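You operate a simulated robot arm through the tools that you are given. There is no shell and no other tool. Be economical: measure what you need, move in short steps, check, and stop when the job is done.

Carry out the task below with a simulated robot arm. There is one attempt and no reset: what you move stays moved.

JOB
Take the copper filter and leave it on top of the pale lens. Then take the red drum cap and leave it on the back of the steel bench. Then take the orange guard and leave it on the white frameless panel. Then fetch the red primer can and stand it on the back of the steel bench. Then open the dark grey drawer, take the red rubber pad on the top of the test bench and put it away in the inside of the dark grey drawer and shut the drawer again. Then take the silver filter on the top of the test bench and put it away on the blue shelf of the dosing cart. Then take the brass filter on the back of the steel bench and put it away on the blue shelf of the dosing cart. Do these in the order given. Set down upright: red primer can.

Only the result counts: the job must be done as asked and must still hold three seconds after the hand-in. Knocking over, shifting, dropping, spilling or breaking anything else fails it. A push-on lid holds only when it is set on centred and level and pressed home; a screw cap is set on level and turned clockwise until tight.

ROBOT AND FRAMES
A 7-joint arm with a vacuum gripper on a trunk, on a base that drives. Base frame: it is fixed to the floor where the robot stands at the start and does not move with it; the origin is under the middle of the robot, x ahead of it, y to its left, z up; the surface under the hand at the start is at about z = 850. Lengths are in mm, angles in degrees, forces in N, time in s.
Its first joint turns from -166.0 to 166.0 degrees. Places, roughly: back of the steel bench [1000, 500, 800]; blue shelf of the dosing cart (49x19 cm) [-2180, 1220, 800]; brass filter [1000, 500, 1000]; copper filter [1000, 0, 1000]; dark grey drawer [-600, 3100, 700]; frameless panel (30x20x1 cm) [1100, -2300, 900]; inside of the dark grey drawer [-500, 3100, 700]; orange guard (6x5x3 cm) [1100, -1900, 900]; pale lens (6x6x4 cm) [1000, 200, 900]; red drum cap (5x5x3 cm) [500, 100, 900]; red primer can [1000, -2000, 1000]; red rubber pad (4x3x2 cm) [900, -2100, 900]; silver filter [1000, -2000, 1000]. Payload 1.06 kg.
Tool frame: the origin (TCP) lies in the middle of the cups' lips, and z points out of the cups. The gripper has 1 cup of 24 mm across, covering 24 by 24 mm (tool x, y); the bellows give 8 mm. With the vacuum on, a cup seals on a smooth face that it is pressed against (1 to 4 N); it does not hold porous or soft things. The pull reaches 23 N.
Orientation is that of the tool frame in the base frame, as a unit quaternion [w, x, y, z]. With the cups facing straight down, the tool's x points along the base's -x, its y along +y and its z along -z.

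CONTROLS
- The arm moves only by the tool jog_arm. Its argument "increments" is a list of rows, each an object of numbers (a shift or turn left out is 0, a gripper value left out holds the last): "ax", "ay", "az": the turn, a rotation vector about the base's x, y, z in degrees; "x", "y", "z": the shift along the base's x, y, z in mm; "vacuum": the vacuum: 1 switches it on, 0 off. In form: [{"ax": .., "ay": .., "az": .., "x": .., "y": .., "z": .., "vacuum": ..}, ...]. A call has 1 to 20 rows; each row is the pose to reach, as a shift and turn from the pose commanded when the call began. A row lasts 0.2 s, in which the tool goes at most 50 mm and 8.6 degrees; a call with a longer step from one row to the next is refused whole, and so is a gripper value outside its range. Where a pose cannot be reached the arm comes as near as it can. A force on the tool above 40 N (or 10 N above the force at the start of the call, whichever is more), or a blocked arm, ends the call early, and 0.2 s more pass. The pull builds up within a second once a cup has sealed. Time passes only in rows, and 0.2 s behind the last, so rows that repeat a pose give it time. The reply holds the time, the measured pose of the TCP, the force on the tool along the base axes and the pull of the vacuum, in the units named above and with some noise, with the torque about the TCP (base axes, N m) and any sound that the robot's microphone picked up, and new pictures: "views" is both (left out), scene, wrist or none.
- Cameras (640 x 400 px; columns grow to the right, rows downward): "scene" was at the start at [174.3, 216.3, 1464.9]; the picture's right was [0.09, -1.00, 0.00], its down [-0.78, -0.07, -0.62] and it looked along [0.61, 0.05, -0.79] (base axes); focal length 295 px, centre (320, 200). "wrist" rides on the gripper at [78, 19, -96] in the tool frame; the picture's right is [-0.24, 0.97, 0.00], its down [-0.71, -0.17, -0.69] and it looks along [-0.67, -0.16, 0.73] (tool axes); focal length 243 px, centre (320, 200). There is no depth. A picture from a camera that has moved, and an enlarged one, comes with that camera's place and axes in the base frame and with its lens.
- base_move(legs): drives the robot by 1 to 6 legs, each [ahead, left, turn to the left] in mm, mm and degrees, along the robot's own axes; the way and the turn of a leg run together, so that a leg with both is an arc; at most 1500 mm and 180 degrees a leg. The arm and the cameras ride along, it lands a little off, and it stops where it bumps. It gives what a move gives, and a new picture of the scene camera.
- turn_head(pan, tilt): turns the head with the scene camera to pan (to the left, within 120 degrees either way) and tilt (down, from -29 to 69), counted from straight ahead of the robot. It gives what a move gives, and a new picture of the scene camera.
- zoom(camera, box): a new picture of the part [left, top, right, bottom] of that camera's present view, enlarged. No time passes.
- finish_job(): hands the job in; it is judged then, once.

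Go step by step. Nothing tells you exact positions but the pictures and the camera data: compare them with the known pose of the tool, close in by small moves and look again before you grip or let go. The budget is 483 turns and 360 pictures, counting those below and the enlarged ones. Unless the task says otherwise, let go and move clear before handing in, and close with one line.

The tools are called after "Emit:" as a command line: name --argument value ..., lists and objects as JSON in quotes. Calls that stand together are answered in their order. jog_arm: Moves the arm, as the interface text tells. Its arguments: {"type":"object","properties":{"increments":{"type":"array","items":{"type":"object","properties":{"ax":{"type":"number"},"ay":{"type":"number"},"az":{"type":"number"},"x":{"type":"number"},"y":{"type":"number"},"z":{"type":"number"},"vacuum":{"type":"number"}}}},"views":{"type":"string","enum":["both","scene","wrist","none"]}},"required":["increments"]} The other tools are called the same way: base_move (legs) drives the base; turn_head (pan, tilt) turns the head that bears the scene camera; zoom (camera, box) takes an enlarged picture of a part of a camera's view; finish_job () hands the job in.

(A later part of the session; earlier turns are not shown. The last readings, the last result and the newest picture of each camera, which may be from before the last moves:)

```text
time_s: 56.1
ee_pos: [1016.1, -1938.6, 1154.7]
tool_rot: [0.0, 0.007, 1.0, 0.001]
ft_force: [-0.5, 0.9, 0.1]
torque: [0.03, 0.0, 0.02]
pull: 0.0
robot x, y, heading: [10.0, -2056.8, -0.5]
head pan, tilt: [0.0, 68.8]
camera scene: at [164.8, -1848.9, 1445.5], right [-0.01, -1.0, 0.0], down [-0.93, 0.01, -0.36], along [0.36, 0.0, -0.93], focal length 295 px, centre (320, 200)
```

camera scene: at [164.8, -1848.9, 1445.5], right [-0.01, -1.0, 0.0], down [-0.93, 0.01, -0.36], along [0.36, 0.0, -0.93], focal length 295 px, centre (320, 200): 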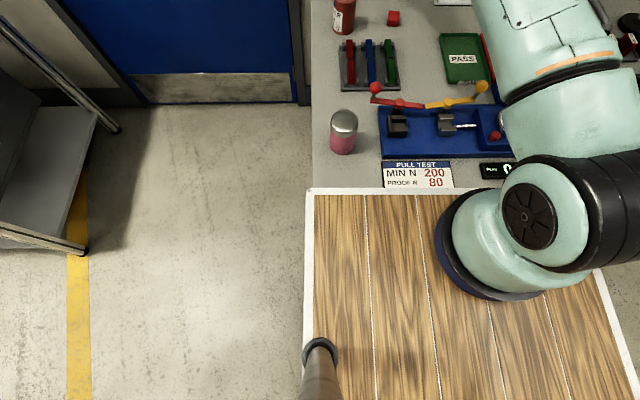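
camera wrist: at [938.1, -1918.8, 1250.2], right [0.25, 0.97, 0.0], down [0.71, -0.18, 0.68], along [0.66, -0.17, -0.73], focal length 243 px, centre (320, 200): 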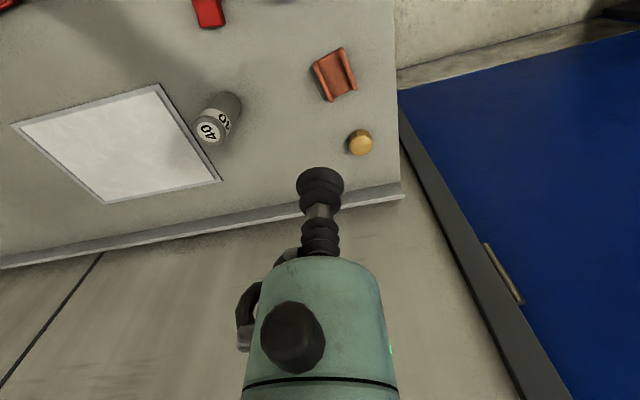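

I'll drive 40 mm ahead and a little to the right.

Emit:
base_move --legs '[[40, -40, 0]]'

Emit:
turn_head --pan -5 --tilt 38

```text
time_s: 57.0
ee_pos: [1056.0, -1979.5, 1155.2]
tool_rot: [-0.001, 0.007, 1.0, 0.0]
ft_force: [0.1, -0.2, 0.1]
torque: [0.02, -0.01, -0.02]
pull: 0.1
robot x, y, heading: [44.0, -2099.5, -0.8]
head pan, tilt: [0.0, 68.8]
camera scene: at [204.5, -1890.0, 1445.5], right [-0.01, -1.0, 0.0], down [-0.93, 0.01, -0.36], along [0.36, -0.01, -0.93], focal length 295 px, centre (320, 200)
```

scene: 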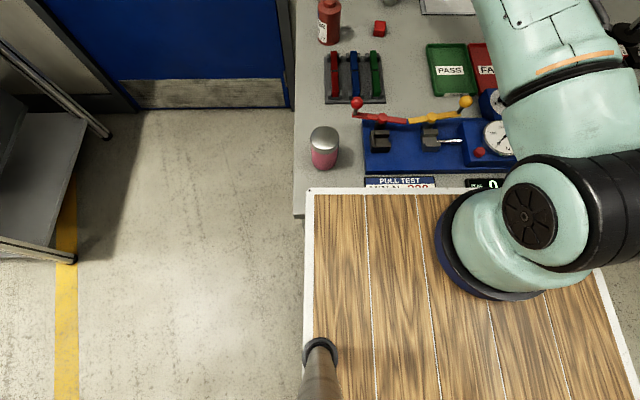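

```text
time_s: 58.0
ee_pos: [1056.3, -1979.6, 1155.3]
tool_rot: [0.0, 0.007, 1.0, 0.0]
ft_force: [-0.1, -0.4, 0.3]
torque: [0.0, 0.0, 0.0]
pull: 0.0
robot x, y, heading: [46.6, -2096.6, -0.8]
head pan, tilt: [-5.0, 38.0]
camera scene: at [234.4, -1897.9, 1484.5], right [-0.1, -0.99, 0.0], down [-0.61, 0.06, -0.79], along [0.78, -0.08, -0.62], focal length 295 px, centre (320, 200)
```

scene: 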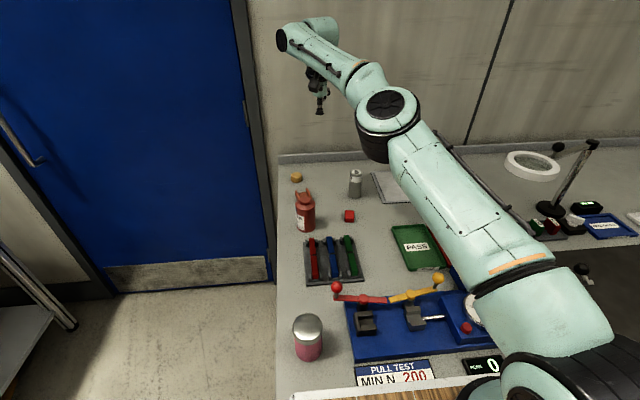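

The bench edge is at about x=396 and there was no bump. The guard is to my left, so I'll shift left 150 mm to bring it well within reach.

Emit:
base_move --legs '[[0, 150, 0.8]]'

Emit:
jog_arm --increments '[{"x": -6, "y": -30}, {"x": -9, "y": -60}, {"x": -9, "y": -92}, {"x": -9, "y": -92, "z": -40}, {"x": -9, "y": -92, "z": -80}, {"x": -9, "y": -92, "z": -110}, {"x": -9, "y": -92, "z": -110}]'

```text
time_s: 59.4
ee_pos: [1056.5, -1815.8, 1155.0]
tool_rot: [0.0, -0.001, 1.0, -0.001]
ft_force: [0.1, 0.6, 0.2]
torque: [-0.02, 0.0, 0.0]
pull: 0.0
robot x, y, heading: [45.4, -1945.3, 0.2]
head pan, tilt: [-5.0, 38.0]
camera scene: at [232.8, -1744.7, 1484.6], right [-0.09, -1.0, 0.0], down [-0.61, 0.05, -0.79], along [0.79, -0.07, -0.62], focal length 295 px, centre (320, 200)
```

scene: 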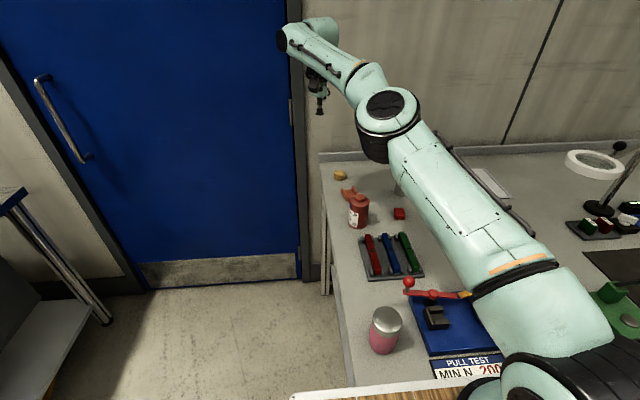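

```text
time_s: 61.0
ee_pos: [1046.5, -1907.4, 1046.8]
tool_rot: [0.0, 0.0, 1.0, 0.0]
ft_force: [0.0, 0.1, 0.2]
torque: [-0.02, -0.01, 0.02]
pull: 0.1
robot x, y, heading: [47.2, -1949.1, 0.1]
head pan, tilt: [-5.0, 38.0]
camera scene: at [232.7, -1744.8, 1484.6], right [-0.09, -1.0, 0.0], down [-0.61, 0.05, -0.79], along [0.79, -0.07, -0.62], focal length 295 px, centre (320, 200)
camera wrist: at [967.9, -1889.5, 1141.1], right [0.24, 0.97, 0.0], down [0.71, -0.17, 0.68], along [0.67, -0.16, -0.73], focal length 243 px, centre (320, 200)
```

scene: 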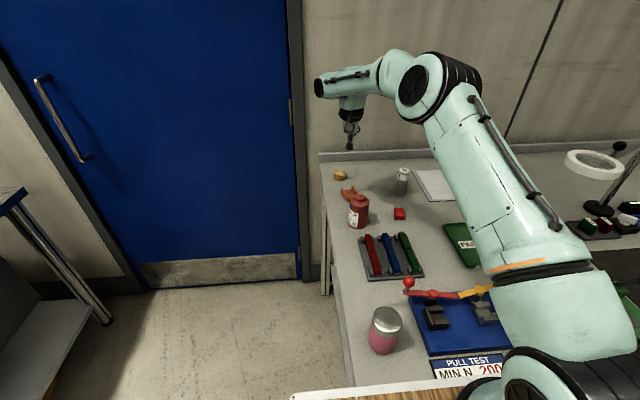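
wrist: 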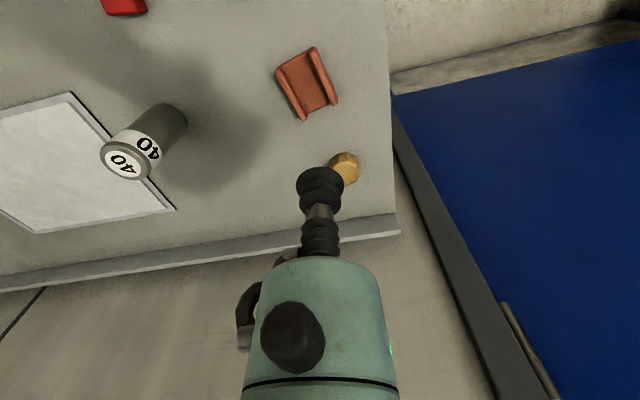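

The guard centre is at about (1047, -1921). The wrist camera would come near the can at (912, -1924), so I'll yaw the tool by -60° before descending.

Emit:
jog_arm --increments '[{"az": -8, "y": -6}, {"az": -16, "y": -13}, {"az": -24, "y": -13}, {"az": -32, "y": -13}, {"az": -40, "y": -13}, {"az": -48, "y": -13}, {"az": -56, "y": -13}, {"az": -60, "y": -13, "z": -20}, {"az": -60, "y": -13, "z": -60}, {"az": -60, "y": -13, "z": -100}, {"az": -60, "y": -13, "z": -100}]' --views "wrist"

```text
time_s: 63.4
ee_pos: [1045.6, -1919.5, 944.7]
tool_rot: [0.001, 0.5, 0.866, 0.0]
ft_force: [0.3, -0.4, -0.3]
torque: [-0.01, -0.01, 0.01]
pull: 0.1
robot x, y, heading: [50.4, -1946.8, -0.2]
head pan, tilt: [-5.0, 38.0]
camera wrist: at [1023.5, -1843.9, 1039.9], right [0.96, 0.28, 0.0], down [0.21, -0.7, 0.69], along [0.19, -0.66, -0.73], focal length 243 px, centre (320, 200)
```

wrist: 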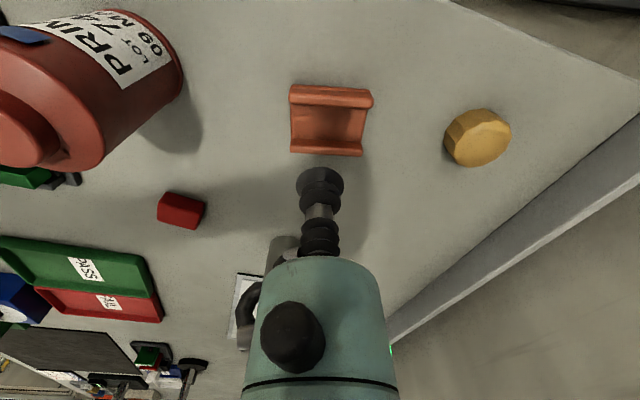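

Emit:
zoom --camera "wrist" --box '[270, 70, 398, 170]'

```text
4.00 times, centred on (334, 120) of wrist
camera zoom: at [1023.5, -1843.9, 1039.9], right [0.96, 0.28, 0.0], down [0.21, -0.7, 0.69], along [0.19, -0.66, -0.73], focal length 970 px, centre (264, 520)
```

zoom: 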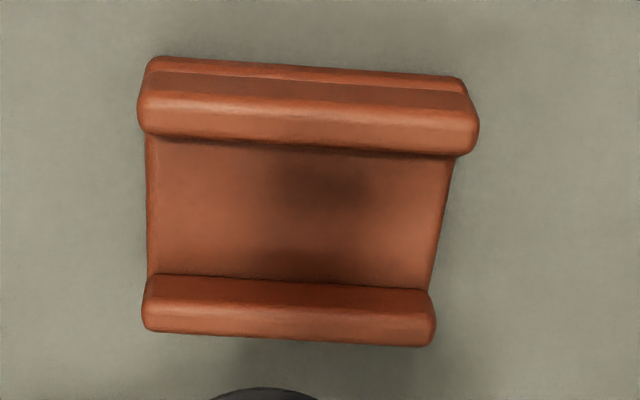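

The channel centre is at about (1050, -1920). I'll descend into it carefully.

Emit:
jog_arm --increments '[{"x": 5, "y": -0.5, "z": -35}, {"x": 5, "y": -0.5, "z": -52}, {"x": 5, "y": -0.5, "z": -52}]' --views "wrist"

```text
time_s: 64.2
ee_pos: [1052.0, -1920.3, 892.6]
tool_rot: [0.0, 0.5, 0.866, 0.001]
ft_force: [0.5, -0.8, -0.8]
torque: [-0.01, -0.02, 0.0]
pull: 0.1
robot x, y, heading: [47.9, -1945.8, 0.0]
head pan, tilt: [-5.0, 38.0]
camera wrist: at [1028.8, -1845.0, 988.1], right [0.96, 0.28, 0.0], down [0.21, -0.7, 0.69], along [0.19, -0.66, -0.73], focal length 243 px, centre (320, 200)
```

wrist: 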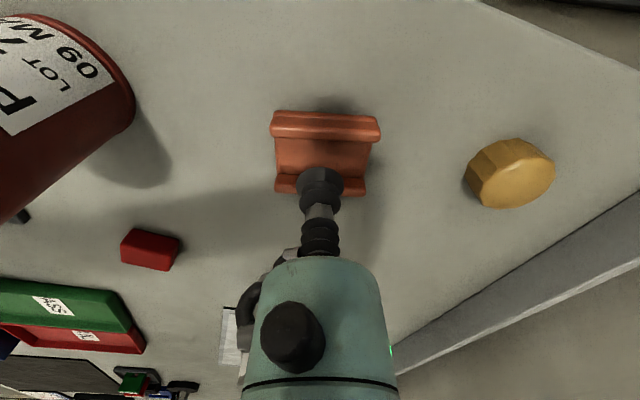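

Emit:
jog_arm --increments '[{"x": -1, "y": -2, "z": -15, "vacuum": 1}, {"x": -1, "y": -2, "z": -25}, {"x": -1, "y": -2, "z": -30}, {"x": -1, "y": -2, "z": -33}, {"x": -1, "y": -2, "z": -33}]' --views "wrist"

```text
time_s: 65.4
ee_pos: [1050.4, -1923.0, 858.5]
tool_rot: [0.0, 0.499, 0.866, 0.0]
ft_force: [0.6, 1.1, 0.0]
torque: [-0.01, -0.02, 0.03]
pull: 23.0
robot x, y, heading: [45.9, -1948.0, 0.0]
head pan, tilt: [-5.0, 38.0]
camera wrist: at [1027.8, -1846.7, 955.3], right [0.96, 0.28, 0.0], down [0.21, -0.7, 0.69], along [0.19, -0.66, -0.73], focal length 243 px, centre (320, 200)
```

wrist: 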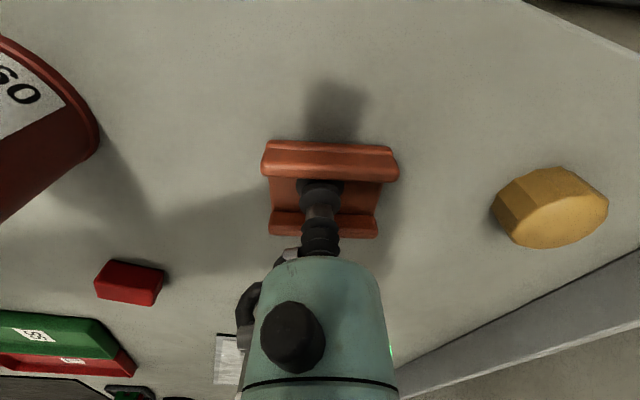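

Sealed. I'll lift, drive right 300 mm toward the panel (x 990–1190, y -2190 to -2478) and look.

Emit:
jog_arm --increments '[{"z": 10}, {"z": 40}, {"z": 85}, {"z": 130}, {"z": 175}, {"z": 220}, {"z": 245}, {"z": 245}]' --views "wrist"

Emit:
base_move --legs '[[0, -310, 0]]'

```text
time_s: 67.2
ee_pos: [1049.9, -1923.5, 1104.9]
tool_rot: [0.001, 0.499, 0.866, 0.0]
ft_force: [-0.1, -0.1, -0.5]
torque: [0.02, 0.04, 0.0]
pull: 22.7
robot x, y, heading: [47.9, -1949.3, 0.2]
head pan, tilt: [-5.0, 38.0]
camera wrist: at [1027.7, -1847.8, 1200.3], right [0.96, 0.28, 0.0], down [0.21, -0.7, 0.68], along [0.19, -0.66, -0.73], focal length 243 px, centre (320, 200)
```

wrist: 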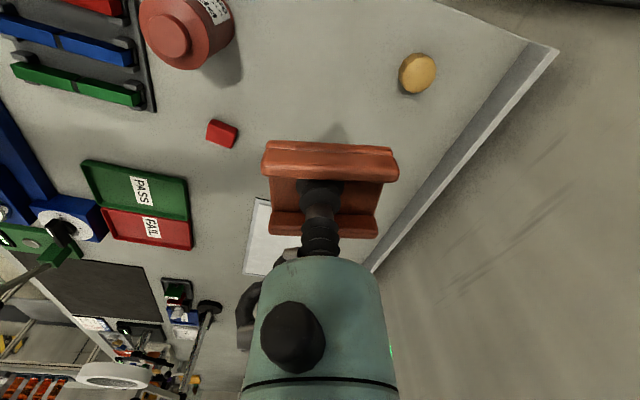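

```text
time_s: 69.3
ee_pos: [1049.9, -2238.8, 1104.1]
tool_rot: [0.0, 0.501, 0.865, 0.001]
ft_force: [-0.5, -0.1, -0.7]
torque: [-0.01, -0.02, -0.04]
pull: 23.1
robot x, y, heading: [46.8, -2257.9, -0.0]
head pan, tilt: [-5.0, 38.0]
camera scene: at [232.9, -2057.0, 1484.6], right [-0.09, -1.0, 0.0], down [-0.61, 0.06, -0.79], along [0.78, -0.07, -0.62], focal length 295 px, centre (320, 200)
```

scene: 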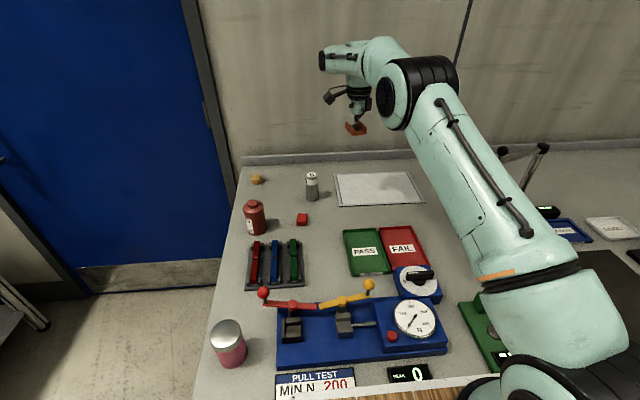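

The panel is clear. I'll move over it to (1070, -2305) and lower partway.

Emit:
jog_arm --increments '[{"x": 10, "y": -35}, {"x": 20, "y": -66}, {"x": 20, "y": -66, "z": -45}, {"x": 20, "y": -66, "z": -90}, {"x": 20, "y": -66, "z": -135}, {"x": 20, "y": -66, "z": -180}, {"x": 20, "y": -66, "z": -180}]'

```text
time_s: 70.9
ee_pos: [1069.1, -2306.0, 924.8]
tool_rot: [0.0, 0.502, 0.865, 0.001]
ft_force: [0.6, -0.4, -0.2]
torque: [0.01, 0.01, 0.02]
pull: 22.9
robot x, y, heading: [47.6, -2256.1, -0.5]
head pan, tilt: [-5.0, 38.0]
camera scene: at [232.9, -2057.0, 1484.6], right [-0.09, -1.0, 0.0], down [-0.61, 0.06, -0.79], along [0.78, -0.07, -0.62], focal length 295 px, centre (320, 200)
camera wrist: at [1046.5, -2228.9, 1019.8], right [0.96, 0.28, 0.0], down [0.2, -0.7, 0.69], along [0.19, -0.66, -0.73], focal length 243 px, centre (320, 200)
```

scene: 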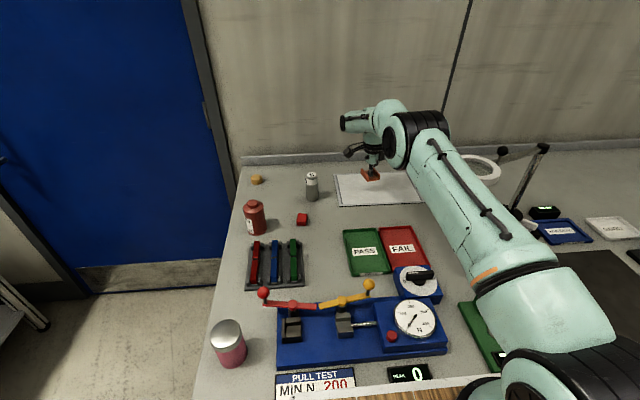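
wrist: 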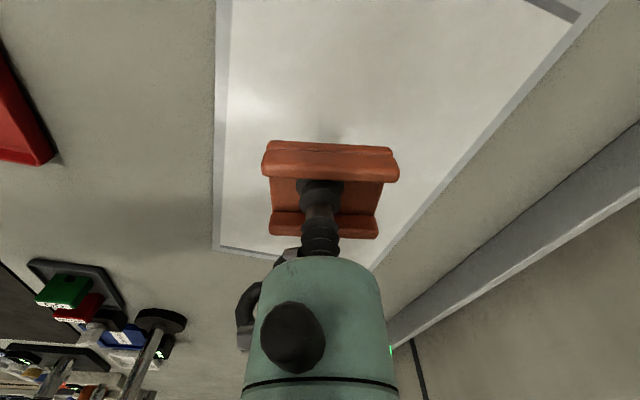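

Well over the panel. I'll lower to contact.

Emit:
jog_arm --increments '[{"z": -35}, {"z": -48}, {"z": -52}, {"z": -55}, {"z": -57}, {"z": -57}]' --views "none"

```text
time_s: 72.3
ee_pos: [1070.3, -2304.0, 866.8]
tool_rot: [0.0, 0.502, 0.865, 0.0]
ft_force: [-0.1, -0.4, -0.9]
torque: [-0.02, 0.01, -0.01]
pull: 22.9
robot x, y, heading: [50.1, -2260.7, -0.5]
head pan, tilt: [-5.0, 38.0]
```

Emit:
jog_arm --increments '[{"z": -2}, {"z": -3}, {"z": -3}]' --views "none"

```text
time_s: 73.1
ee_pos: [1069.2, -2304.1, 865.8]
tool_rot: [0.0, 0.501, 0.865, 0.0]
ft_force: [-0.1, 0.0, -0.4]
torque: [0.01, -0.01, -0.01]
pull: 23.4
robot x, y, heading: [46.7, -2259.9, -0.1]
head pan, tilt: [-5.0, 38.0]
```

Emit:
jog_arm --increments '[{"z": -2}, {"z": -4}, {"z": -4}]' --views "none"

```text
time_s: 73.9
ee_pos: [1069.7, -2304.8, 860.2]
tool_rot: [-0.001, 0.502, 0.865, 0.0]
ft_force: [-0.4, -0.9, 3.9]
torque: [0.04, -0.01, 0.01]
pull: 23.1
robot x, y, heading: [47.5, -2258.8, -0.4]
head pan, tilt: [-5.0, 38.0]
```

Contact. I'll release and rise.

Emit:
jog_arm --increments '[{"z": 1, "vacuum": 0}, {"z": 1}, {"z": 1}, {"z": 1}, {"z": 4}, {"z": 20}, {"z": 60}, {"z": 105}, {"z": 150}, {"z": 195}, {"z": 240}]' --views "wrist"

```text
time_s: 76.3
ee_pos: [1070.3, -2303.9, 1098.1]
tool_rot: [0.0, 0.501, 0.865, -0.001]
ft_force: [0.1, -0.4, -0.1]
torque: [-0.01, 0.05, 0.03]
pull: 0.1
robot x, y, heading: [44.6, -2259.6, -0.1]
head pan, tilt: [-5.0, 38.0]
camera wrist: at [1047.5, -2227.7, 1195.0], right [0.96, 0.28, 0.0], down [0.2, -0.7, 0.69], along [0.19, -0.66, -0.73], focal length 243 px, centre (320, 200)
```

wrist: 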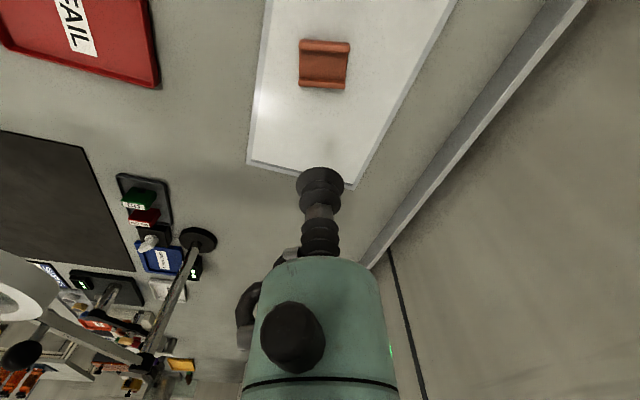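

The guard lies on the panel. Next is the red primer can at about (912, -1924): I'll drive left and move the tool above it.

Emit:
base_move --legs '[[0, 330, 0]]'

Emit:
jog_arm --increments '[{"x": -40, "y": 10}, {"x": -80, "y": 20}, {"x": -120, "y": 35}, {"x": -150, "y": 50}, {"x": -158, "y": 50}, {"x": -158, "y": 50}]'

```text
time_s: 78.5
ee_pos: [1071.0, -1973.8, 1099.3]
tool_rot: [0.0, 0.501, 0.865, 0.001]
ft_force: [-0.8, 0.2, -1.1]
torque: [0.02, 0.0, 0.0]
pull: 0.1
robot x, y, heading: [49.4, -1926.5, -0.2]
head pan, tilt: [-5.0, 38.0]
camera scene: at [234.0, -1727.5, 1484.6], right [-0.09, -1.0, 0.0], down [-0.61, 0.06, -0.79], along [0.78, -0.07, -0.62], focal length 295 px, centre (320, 200)
```

scene: 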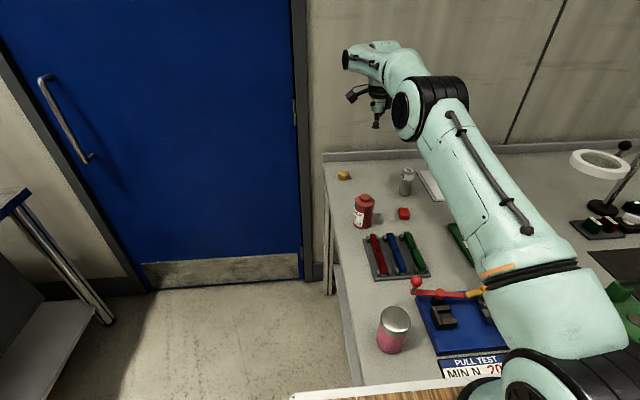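

```text
time_s: 79.8
ee_pos: [912.1, -1925.5, 1100.2]
tool_rot: [0.0, 0.502, 0.865, 0.0]
ft_force: [-0.2, 0.0, -0.9]
torque: [0.0, -0.02, 0.01]
pull: 0.1
robot x, y, heading: [50.8, -1930.5, -0.0]
head pan, tilt: [-5.0, 38.0]
camera scene: at [234.0, -1727.5, 1484.6], right [-0.09, -1.0, 0.0], down [-0.61, 0.06, -0.79], along [0.78, -0.07, -0.62], focal length 295 px, centre (320, 200)
camera wrist: at [889.6, -1848.6, 1195.7], right [0.96, 0.28, 0.0], down [0.2, -0.7, 0.69], along [0.19, -0.66, -0.73], focal length 243 px, centre (320, 200)
```

scene: 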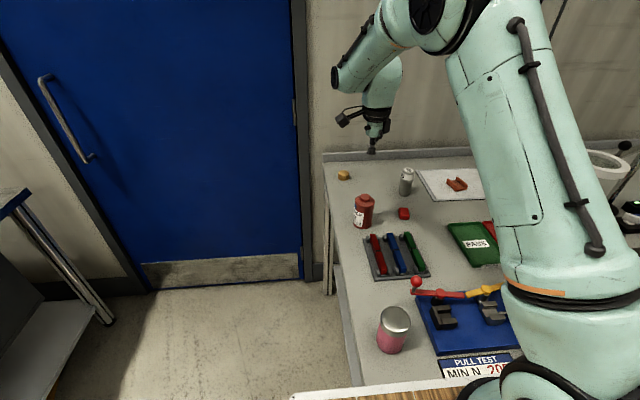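
wrist: 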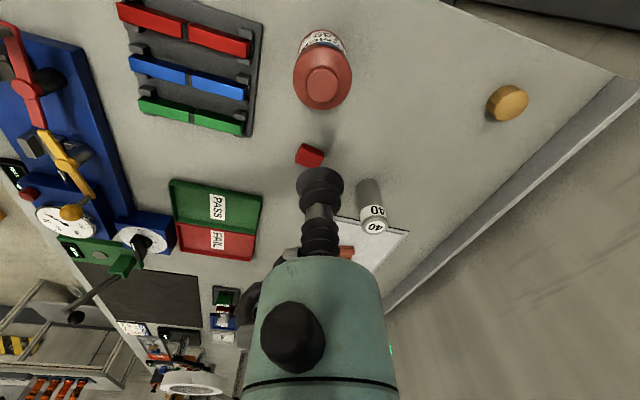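

The can's cap is at about (913, -1923). I'll lower above it.

Emit:
jog_arm --increments '[{"x": 1, "y": 2.5, "z": -45}, {"x": 1, "y": 2.5, "z": -90}, {"x": 1, "y": 2.5, "z": -112}, {"x": 1, "y": 2.5, "z": -112}]' --views "wrist"

```text
time_s: 80.8
ee_pos: [914.1, -1922.0, 988.9]
tool_rot: [0.0, 0.502, 0.865, 0.0]
ft_force: [-0.5, 0.1, -0.4]
torque: [0.02, 0.02, 0.01]
pull: 0.0
robot x, y, heading: [51.7, -1931.3, 0.2]
head pan, tilt: [-5.0, 38.0]
camera wrist: at [890.8, -1845.6, 1083.0], right [0.96, 0.28, 0.0], down [0.2, -0.7, 0.69], along [0.19, -0.66, -0.73], focal length 243 px, centre (320, 200)
```

wrist: 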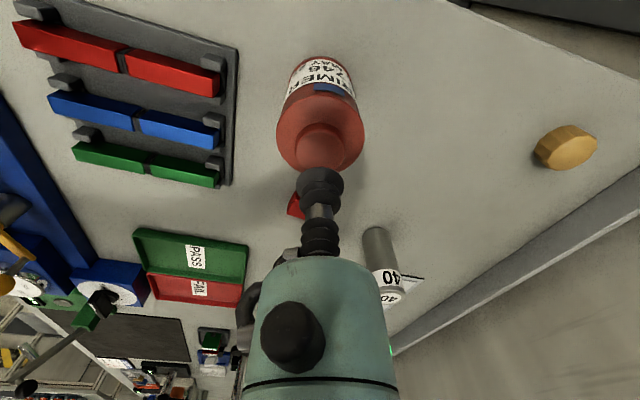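

Emit:
jog_arm --increments '[{"x": -0.5, "y": -0.5, "z": -20, "vacuum": 1}, {"x": -0.5, "y": -0.5, "z": -32}, {"x": -0.5, "y": -0.5, "z": -37}, {"x": -0.5, "y": -0.5, "z": -40}, {"x": -0.5, "y": -0.5, "z": -40}, {"x": -0.5, "y": -0.5, "z": -40}]' --views "none"

```text
time_s: 82.2
ee_pos: [912.5, -1920.9, 948.5]
tool_rot: [0.0, 0.502, 0.865, 0.0]
ft_force: [-2.8, 2.2, 14.0]
torque: [-0.01, -0.01, -0.02]
pull: 22.6
robot x, y, heading: [50.2, -1929.1, -0.3]
head pan, tilt: [-5.0, 38.0]
```

Sealed. I'll lift gently and check the load.

Emit:
jog_arm --increments '[{"z": 3}, {"z": 10}, {"z": 40}, {"z": 40}]' --views "none"

Emit:
jog_arm --increments '[{"z": 40}, {"z": 80}, {"z": 120}, {"x": -20, "z": 155, "az": 7}, {"x": -55, "z": 180, "az": 14}, {"x": -95, "z": 195, "az": 21}, {"x": -135, "z": 205, "az": 28}, {"x": -175, "z": 210, "az": 35}, {"x": -215, "z": 210, "az": 42}, {"x": -255, "z": 210, "az": 49}, {"x": -295, "z": 210, "az": 56}, {"x": -335, "z": 210, "az": 60}, {"x": -360, "z": 210, "az": 60}, {"x": -360, "z": 210, "az": 60}]'

```text
time_s: 83.2
ee_pos: [913.6, -1923.3, 987.2]
tool_rot: [-0.001, 0.502, 0.865, 0.0]
ft_force: [-0.8, 0.3, -3.4]
torque: [-0.01, -0.03, 0.05]
pull: 22.5
robot x, y, heading: [47.1, -1928.1, 0.1]
head pan, tilt: [-5.0, 38.0]
```

```text
time_s: 86.2
ee_pos: [553.5, -1924.1, 1196.5]
tool_rot: [0.0, 0.001, 1.0, 0.001]
ft_force: [-0.2, 0.2, -3.5]
torque: [0.0, -0.01, 0.0]
pull: 23.1
robot x, y, heading: [49.6, -1931.3, 0.0]
head pan, tilt: [-5.0, 38.0]
camera scene: at [234.1, -1727.5, 1484.6], right [-0.09, -1.0, 0.0], down [-0.61, 0.06, -0.79], along [0.78, -0.07, -0.62], focal length 295 px, centre (320, 200)
camera wrist: at [475.0, -1904.8, 1292.4], right [0.24, 0.97, 0.0], down [0.71, -0.17, 0.68], along [0.67, -0.16, -0.73], focal length 243 px, centre (320, 200)
```

scene: 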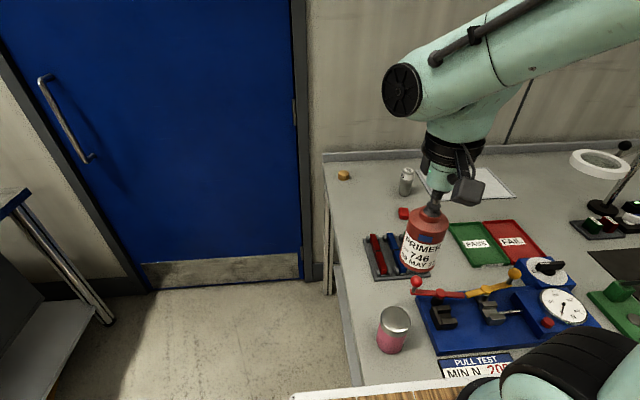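
wrist: 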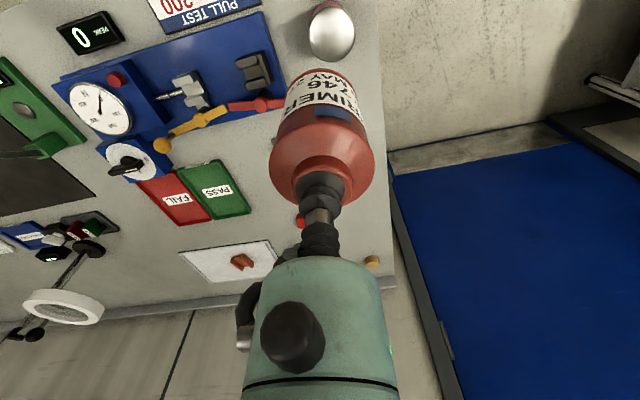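

The load is light (about 3 N). I'll drive back to the steel bench.

Emit:
base_move --legs '[[-45, 0, 0], [0, 980, 0], [0, 950, 0]]'

Emit:
turn_head --pan 0 --tilt 40

```text
time_s: 96.5
ee_pos: [511.6, 17.2, 1196.3]
tool_rot: [0.0, 0.001, 1.0, -0.001]
ft_force: [-0.6, -0.4, -3.1]
torque: [0.04, -0.03, 0.01]
pull: 22.3
robot x, y, heading: [2.5, 9.9, -0.2]
head pan, tilt: [-5.0, 38.0]
camera scene: at [191.6, 212.0, 1484.6], right [-0.09, -1.0, 0.0], down [-0.61, 0.05, -0.79], along [0.78, -0.07, -0.62], focal length 295 px, centre (320, 200)
```

scene: 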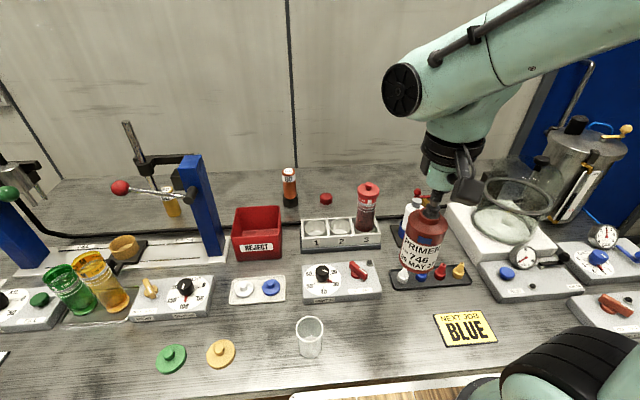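

```text
time_s: 97.1
ee_pos: [511.6, 17.3, 1197.2]
tool_rot: [0.0, 0.0, 1.0, 0.0]
ft_force: [0.6, 0.2, -2.2]
torque: [0.01, 0.01, -0.04]
pull: 22.6
robot x, y, heading: [4.5, 12.4, -0.3]
head pan, tilt: [0.0, 40.0]
camera scene: at [190.6, 219.4, 1481.6], right [0.0, -1.0, 0.0], down [-0.64, 0.0, -0.77], along [0.77, 0.0, -0.64], focal length 295 px, centre (320, 200)
```

scene: 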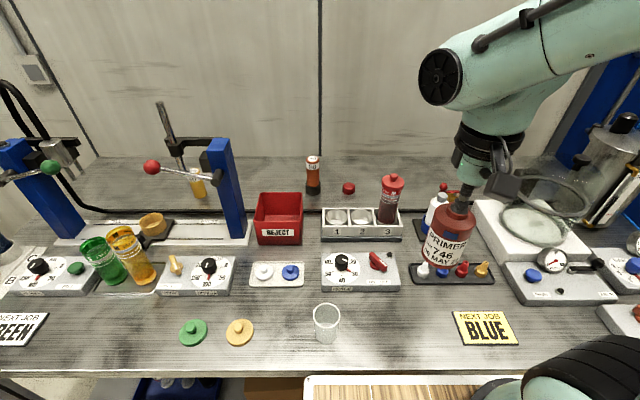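

Arrived. I'll carry the can high to (990, 0) and lower partway.

Emit:
jog_arm --increments '[{"x": 45}, {"x": 90}, {"x": 135, "y": -4}, {"x": 180, "y": -6}, {"x": 225, "y": -8}, {"x": 270, "y": -10}, {"x": 315, "y": -12}, {"x": 360, "y": -14}, {"x": 405, "y": -16}, {"x": 445, "y": -17}, {"x": 479, "y": -17, "z": -10}, {"x": 479, "y": -17, "z": -50}, {"x": 479, "y": -17, "z": -95}, {"x": 479, "y": -17, "z": -140}, {"x": 479, "y": -17, "z": -180}, {"x": 479, "y": -17, "z": -215}, {"x": 479, "y": -17, "z": -215}]'

```text
time_s: 100.7
ee_pos: [990.5, 0.4, 981.7]
tool_rot: [-0.001, 0.002, 1.0, 0.0]
ft_force: [0.2, 0.0, -3.5]
torque: [0.0, 0.02, 0.03]
pull: 23.2
robot x, y, heading: [4.9, 8.4, 0.0]
head pan, tilt: [0.0, 40.0]
camera scene: at [190.6, 219.5, 1481.6], right [0.0, -1.0, 0.0], down [-0.64, 0.0, -0.77], along [0.77, 0.0, -0.64], focal length 295 px, centre (320, 200)
camera wrist: at [911.5, 18.5, 1077.0], right [0.24, 0.97, 0.0], down [0.71, -0.17, 0.69], along [0.67, -0.16, -0.73], focal length 243 px, centre (320, 200)
```

scene: 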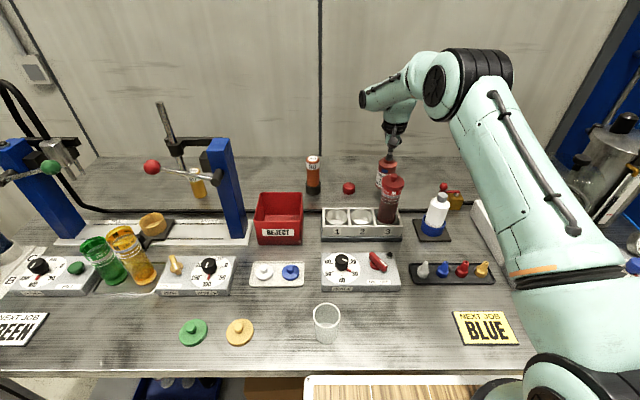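
wrist: 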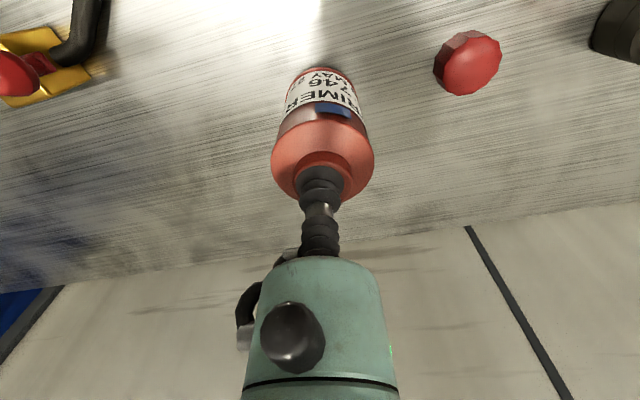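

Clear. I'll lower to contact near z 949.

Emit:
jog_arm --increments '[{"z": -20}, {"z": -27}, {"z": -30}, {"z": -32}, {"z": -33}, {"z": -33}]' --views "none"

```text
time_s: 102.1
ee_pos: [989.3, -0.5, 950.1]
tool_rot: [0.0, 0.001, 1.0, 0.0]
ft_force: [-2.0, -1.9, 17.4]
torque: [0.06, -0.07, -0.01]
pull: 22.8
robot x, y, heading: [5.0, 12.0, -0.2]
head pan, tilt: [0.0, 40.0]
```

Emit:
jog_arm --increments '[{"z": 1}, {"z": 1, "vacuum": 0}, {"z": 1}, {"z": 1}, {"z": 1}, {"z": 5}, {"z": 25}, {"z": 70}, {"z": 115}, {"z": 160}, {"z": 190}]'

```text
time_s: 104.5
ee_pos: [991.2, 1.5, 1139.3]
tool_rot: [0.0, 0.001, 1.0, 0.0]
ft_force: [0.3, -1.4, -0.3]
torque: [-0.03, 0.02, 0.03]
pull: 0.1
robot x, y, heading: [5.7, 10.3, 0.2]
head pan, tilt: [0.0, 40.0]
camera scene: at [190.9, 219.5, 1481.6], right [0.0, -1.0, 0.0], down [-0.64, 0.0, -0.77], along [0.77, 0.0, -0.64], focal length 295 px, centre (320, 200)
camera wrist: at [912.5, 18.7, 1235.3], right [0.24, 0.97, 0.0], down [0.71, -0.17, 0.68], along [0.66, -0.16, -0.73], focal length 243 px, centre (320, 200)
```

scene: 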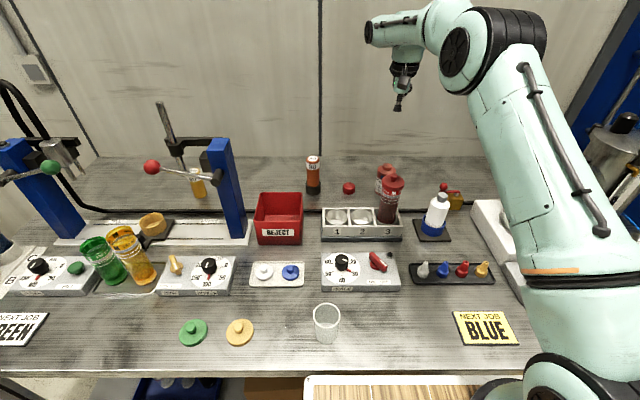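
wrist: 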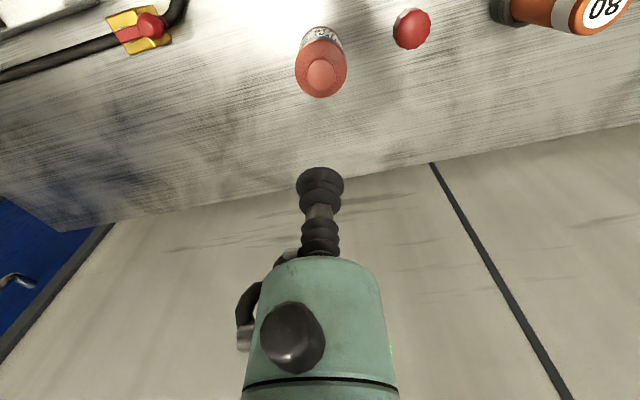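

The can stands on the bench. Next is the drawer near (-600, 3100), so I'll retract the arm and look to the left and rear to plan the route.

Emit:
jog_arm --increments '[{"x": -40, "z": 15}, {"x": -85, "z": 30}, {"x": -130, "z": 45}, {"x": -175, "z": 55}, {"x": -220, "z": 60}, {"x": -265, "z": 60}, {"x": -310, "z": 60}, {"x": -355, "z": 60}, {"x": -400, "z": 60}, {"x": -440, "z": 60}, {"x": -480, "z": 60}, {"x": -490, "z": 60}]' --views "none"

Emit:
turn_head --pan 100 --tilt 15

```text
time_s: 107.1
ee_pos: [500.0, 0.3, 1199.0]
tool_rot: [0.0, 0.001, 1.0, 0.0]
ft_force: [-0.6, 0.7, 0.0]
torque: [-0.01, 0.01, 0.02]
pull: 0.1
robot x, y, heading: [4.2, 9.8, -0.1]
head pan, tilt: [0.0, 40.0]
```

```text
time_s: 108.9
ee_pos: [500.8, 1.2, 1200.0]
tool_rot: [0.0, 0.0, 1.0, 0.0]
ft_force: [-0.1, -0.2, -0.2]
torque: [0.02, 0.02, 0.02]
pull: 0.1
robot x, y, heading: [5.4, 8.3, -0.0]
head pan, tilt: [100.0, 15.0]
camera scene: at [89.5, 311.6, 1521.2], right [0.99, 0.17, 0.0], down [0.04, -0.26, -0.97], along [-0.17, 0.95, -0.26], focal length 295 px, centre (320, 200)
```

scene: 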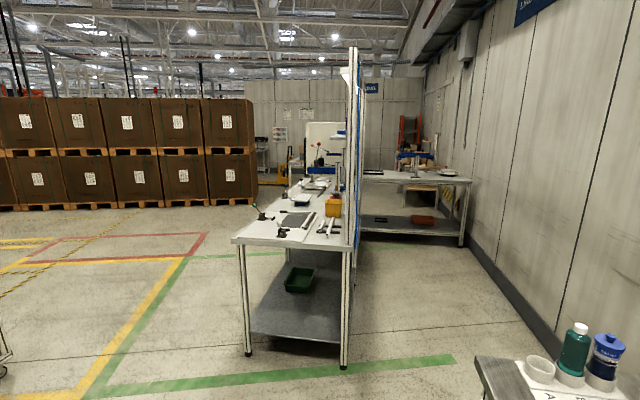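

The long bench with the drawer is to the left, facing -x. I'll back up to x≈-1350 first, then slide left.

Emit:
base_move --legs '[[-1350, 0, 0]]'

Emit:
base_move --legs '[[0, 1400, 0]]'

Emit:
turn_head --pan 45 --tilt 30

```text
time_s: 115.7
ee_pos: [-858.9, 3.1, 1198.4]
tool_rot: [0.0, 0.005, 1.0, 0.0]
ft_force: [0.5, 0.2, -0.1]
torque: [0.0, 0.02, -0.01]
pull: 0.0
robot x, y, heading: [-1353.9, 15.5, -0.6]
head pan, tilt: [100.0, 15.0]
camera scene: at [-1268.0, 317.4, 1521.2], right [0.99, 0.17, 0.0], down [0.04, -0.26, -0.97], along [-0.16, 0.95, -0.26], focal length 295 px, centre (320, 200)
```

scene: 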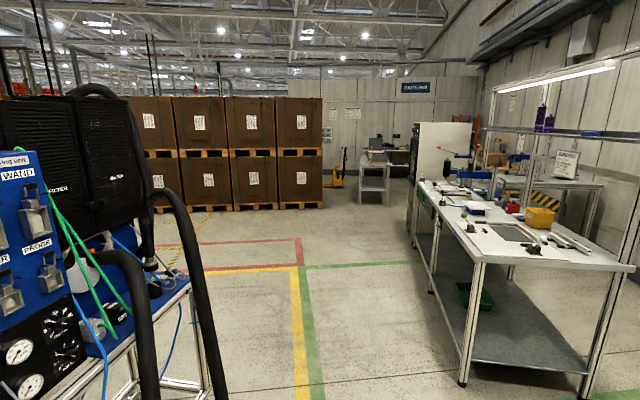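

```text
time_s: 122.7
ee_pos: [-843.5, 1411.0, 1198.9]
tool_rot: [0.0, 0.006, 1.0, 0.0]
ft_force: [-0.2, -0.2, -1.1]
torque: [0.0, 0.01, 0.01]
pull: 0.0
robot x, y, heading: [-1338.5, 1428.0, -0.7]
head pan, tilt: [100.0, 15.0]
camera scene: at [-1252.4, 1726.0, 1521.2], right [0.99, 0.16, 0.0], down [0.04, -0.26, -0.97], along [-0.16, 0.95, -0.26], focal length 295 px, centre (320, 200)
```

scene: 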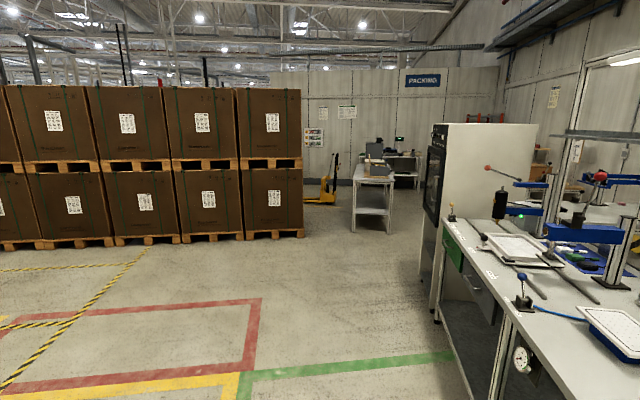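

```text
time_s: 123.9
ee_pos: [-844.3, 1410.3, 1198.8]
tool_rot: [0.0, 0.006, 1.0, 0.0]
ft_force: [0.2, -0.2, 0.6]
torque: [0.03, 0.01, 0.0]
pull: 0.0
robot x, y, heading: [-1339.3, 1427.3, -0.7]
head pan, tilt: [45.0, 30.0]
camera scene: at [-1172.6, 1697.1, 1497.0], right [0.7, -0.72, 0.0], down [-0.36, -0.35, -0.87], along [0.62, 0.61, -0.5], focal length 295 px, centre (320, 200)
```

scene: 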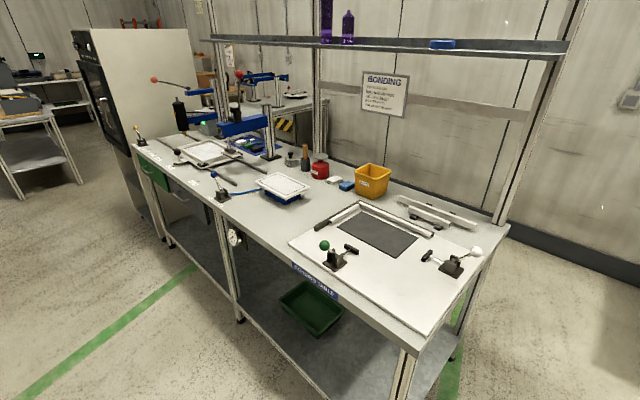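

I see a green and a dark grey drawer under the bench front. I'll drive on to about y=2980.

Emit:
base_move --legs '[[0, 1450, 0.7]]'

Emit:
turn_head --pan 5 --tilt 45

```text
time_s: 131.2
ee_pos: [-840.8, 2879.7, 1198.9]
tool_rot: [0.0, -0.003, 1.0, 0.0]
ft_force: [0.2, 0.1, 0.3]
torque: [0.01, 0.04, 0.0]
pull: 0.1
robot x, y, heading: [-1336.7, 2883.5, 0.4]
head pan, tilt: [45.0, 30.0]
camera scene: at [-1175.0, 3160.1, 1497.0], right [0.71, -0.7, 0.0], down [-0.35, -0.36, -0.87], along [0.61, 0.62, -0.5], focal length 295 px, centre (320, 200)
```

scene: 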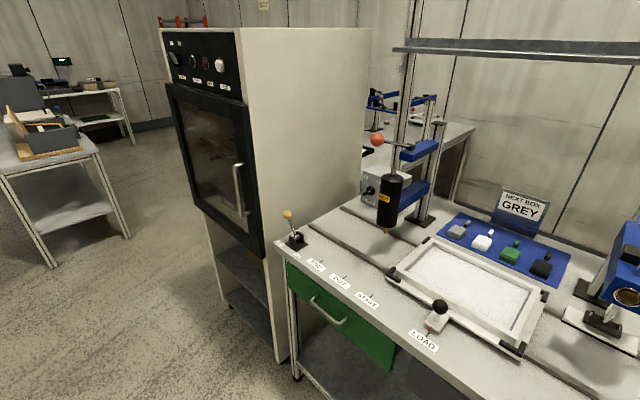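

```text
time_s: 132.2
ee_pos: [-840.4, 2880.8, 1197.2]
tool_rot: [0.0, -0.003, 1.0, -0.001]
ft_force: [-0.1, -0.7, -0.1]
torque: [-0.03, 0.01, 0.02]
pull: 0.1
robot x, y, heading: [-1338.2, 2882.3, 0.5]
head pan, tilt: [5.0, 45.0]
camera scene: at [-1157.5, 3103.4, 1474.4], right [0.1, -1.0, 0.0], down [-0.7, -0.07, -0.71], along [0.7, 0.07, -0.71], focal length 295 px, centre (320, 200)
```

scene: 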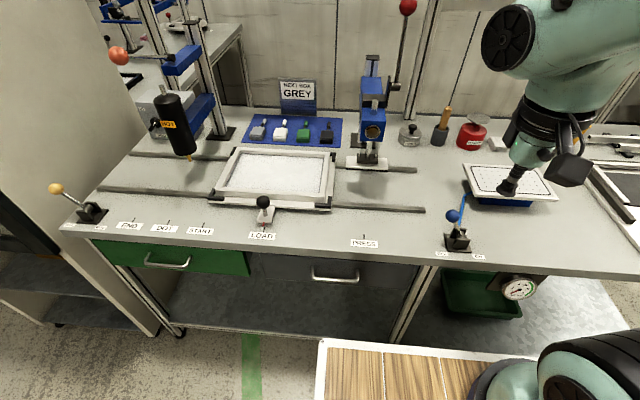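

Emit:
zoom --camera "scene" --box '[230, 230, 430, 350]'

```text
3.20 times, centred on (330, 290) of scene
camera zoom: at [-1157.5, 3103.4, 1474.4], right [0.1, -1.0, 0.0], down [-0.7, -0.07, -0.71], along [0.7, 0.07, -0.71], focal length 945 px, centre (288, -88)
```

zoom: 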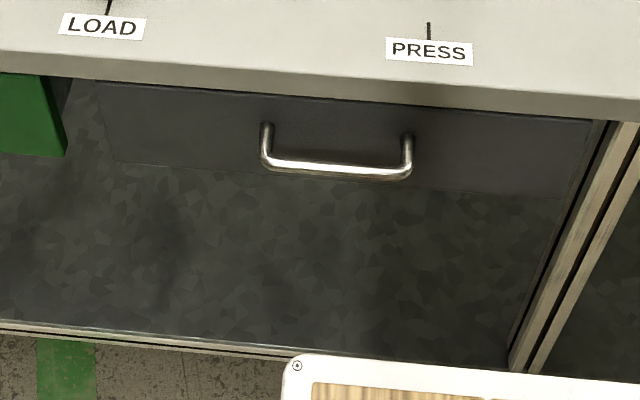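

The grey drawer's face is at about x=-723, y 2890–3310, with a bar handle in the middle. My plan is to seal the cup horizontally on the flat face beside the handle and pull by driving back. First I'll back up a little.

Emit:
base_move --legs '[[-170, 110, -0.5]]'

Emit:
turn_head --pan -10 --tilt 45

```text
time_s: 133.9
ee_pos: [-1013.4, 2986.4, 1198.9]
tool_rot: [-0.001, 0.001, 1.0, 0.0]
ft_force: [-0.4, -0.3, 0.7]
torque: [-0.06, -0.01, -0.02]
pull: 0.1
robot x, y, heading: [-1506.4, 2993.8, -0.1]
head pan, tilt: [5.0, 45.0]
camera scene: at [-1327.4, 3211.0, 1474.4], right [0.09, -1.0, 0.0], down [-0.7, -0.06, -0.71], along [0.7, 0.06, -0.71], focal length 295 px, centre (320, 200)
```

scene: 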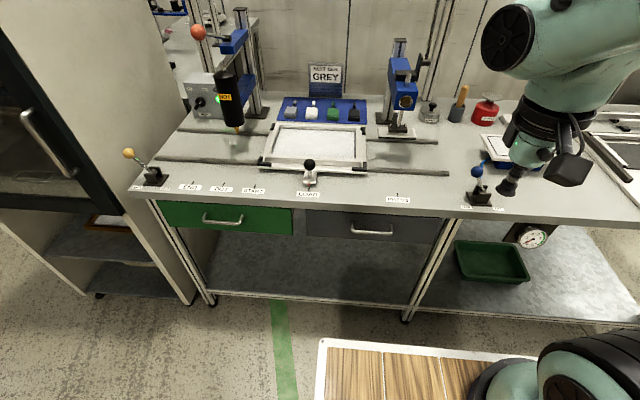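

```text
time_s: 134.6
ee_pos: [-1012.3, 2985.5, 1198.3]
tool_rot: [0.0, 0.0, 1.0, 0.001]
ft_force: [-1.0, 0.5, 0.5]
torque: [-0.02, -0.01, -0.04]
pull: 0.1
robot x, y, heading: [-1502.9, 2995.3, -0.0]
head pan, tilt: [-10.0, 45.0]
camera scene: at [-1328.2, 3189.8, 1474.4], right [-0.17, -0.99, 0.0], down [-0.7, 0.12, -0.71], along [0.7, -0.12, -0.71], focal length 295 px, centre (320, 200)
```

scene: 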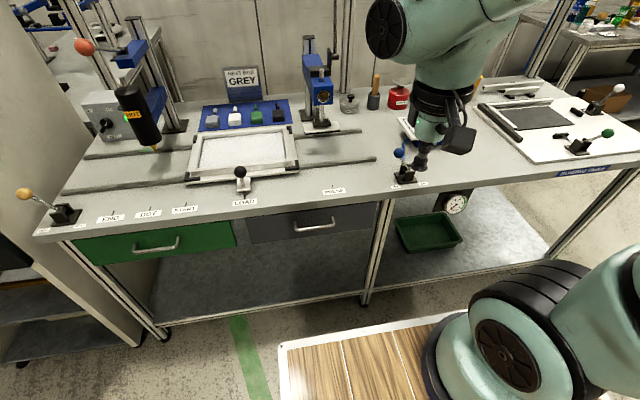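

The handle bar is at about (-729, 3103, 739). I'll turn the tool horizontal (facing +x) while still high and in front of the bench.

Emit:
jog_arm --increments '[{"ay": -8, "x": 20}, {"ay": -16, "x": 40}, {"ay": -24, "x": 60}, {"ay": -32, "x": 80}, {"ay": -40, "x": 100}, {"ay": -48, "x": 120}, {"ay": -56, "x": 140}, {"ay": -64, "x": 150}, {"ay": -72, "x": 160}, {"ay": -80, "x": 160}, {"ay": -88, "x": 160}, {"ay": -90, "x": 160}, {"ay": -90, "x": 160}]'

```text
time_s: 137.4
ee_pos: [-842.6, 2960.3, 1332.8]
tool_rot: [0.707, -0.001, 0.707, 0.0]
ft_force: [0.0, 0.7, -0.2]
torque: [0.04, 0.01, 0.0]
pull: 0.0
out of reach, approached as far as the arm can: row 8, 9, 10, 11, 12, 13
robot x, y, heading: [-1507.2, 2994.7, 0.1]
head pan, tilt: [-10.0, 45.0]
camera scene: at [-1328.3, 3190.0, 1474.3], right [-0.17, -0.98, 0.0], down [-0.7, 0.12, -0.71], along [0.7, -0.12, -0.71], focal length 295 px, centre (320, 200)
camera wrist: at [-938.8, 2978.0, 1254.4], right [0.0, 0.97, 0.23], down [-0.69, -0.17, 0.71], along [0.73, -0.16, 0.67], focal length 243 px, centre (320, 200)
```

scene: 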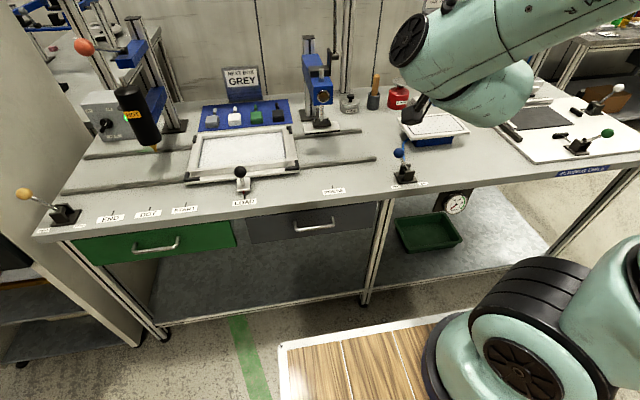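
wrist: 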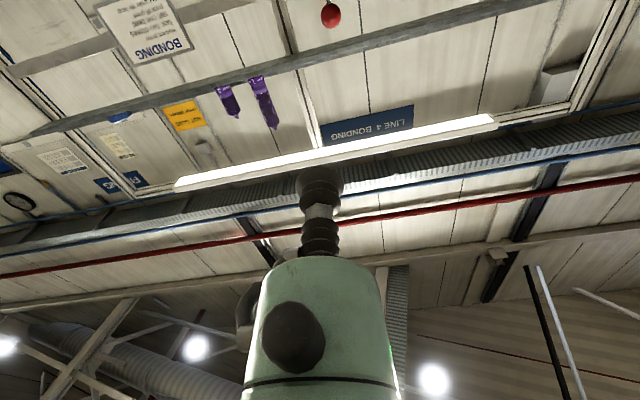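

The arm reached the horizontal pose only at z≈1333. I'll test how far it can descend while keeping it.

Emit:
jog_arm --increments '[{"x": 20, "z": -40}, {"x": 20, "z": -85}, {"x": 20, "z": -130}, {"x": 20, "z": -175}, {"x": 20, "z": -220}, {"x": 20, "z": -265}, {"x": 20, "z": -310}, {"x": 20, "z": -310}]' --views "scene"

```text
time_s: 139.2
ee_pos: [-784.5, 2952.8, 1007.3]
tool_rot: [0.707, 0.0, 0.707, 0.0]
ft_force: [0.7, -0.3, -0.2]
torque: [0.0, 0.01, 0.05]
pull: 0.1
out of reach, approached as far as the arm can: row 2, 3, 4, 5, 6, 7, 8
robot x, y, heading: [-1506.2, 3000.0, -0.0]
head pan, tilt: [-10.0, 45.0]
camera scene: at [-1328.2, 3189.7, 1474.4], right [-0.17, -0.98, 0.0], down [-0.7, 0.12, -0.71], along [0.7, -0.12, -0.71], focal length 295 px, centre (320, 200)
```

scene: 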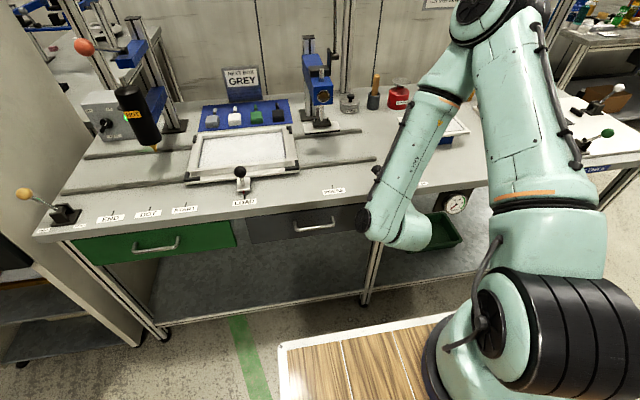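

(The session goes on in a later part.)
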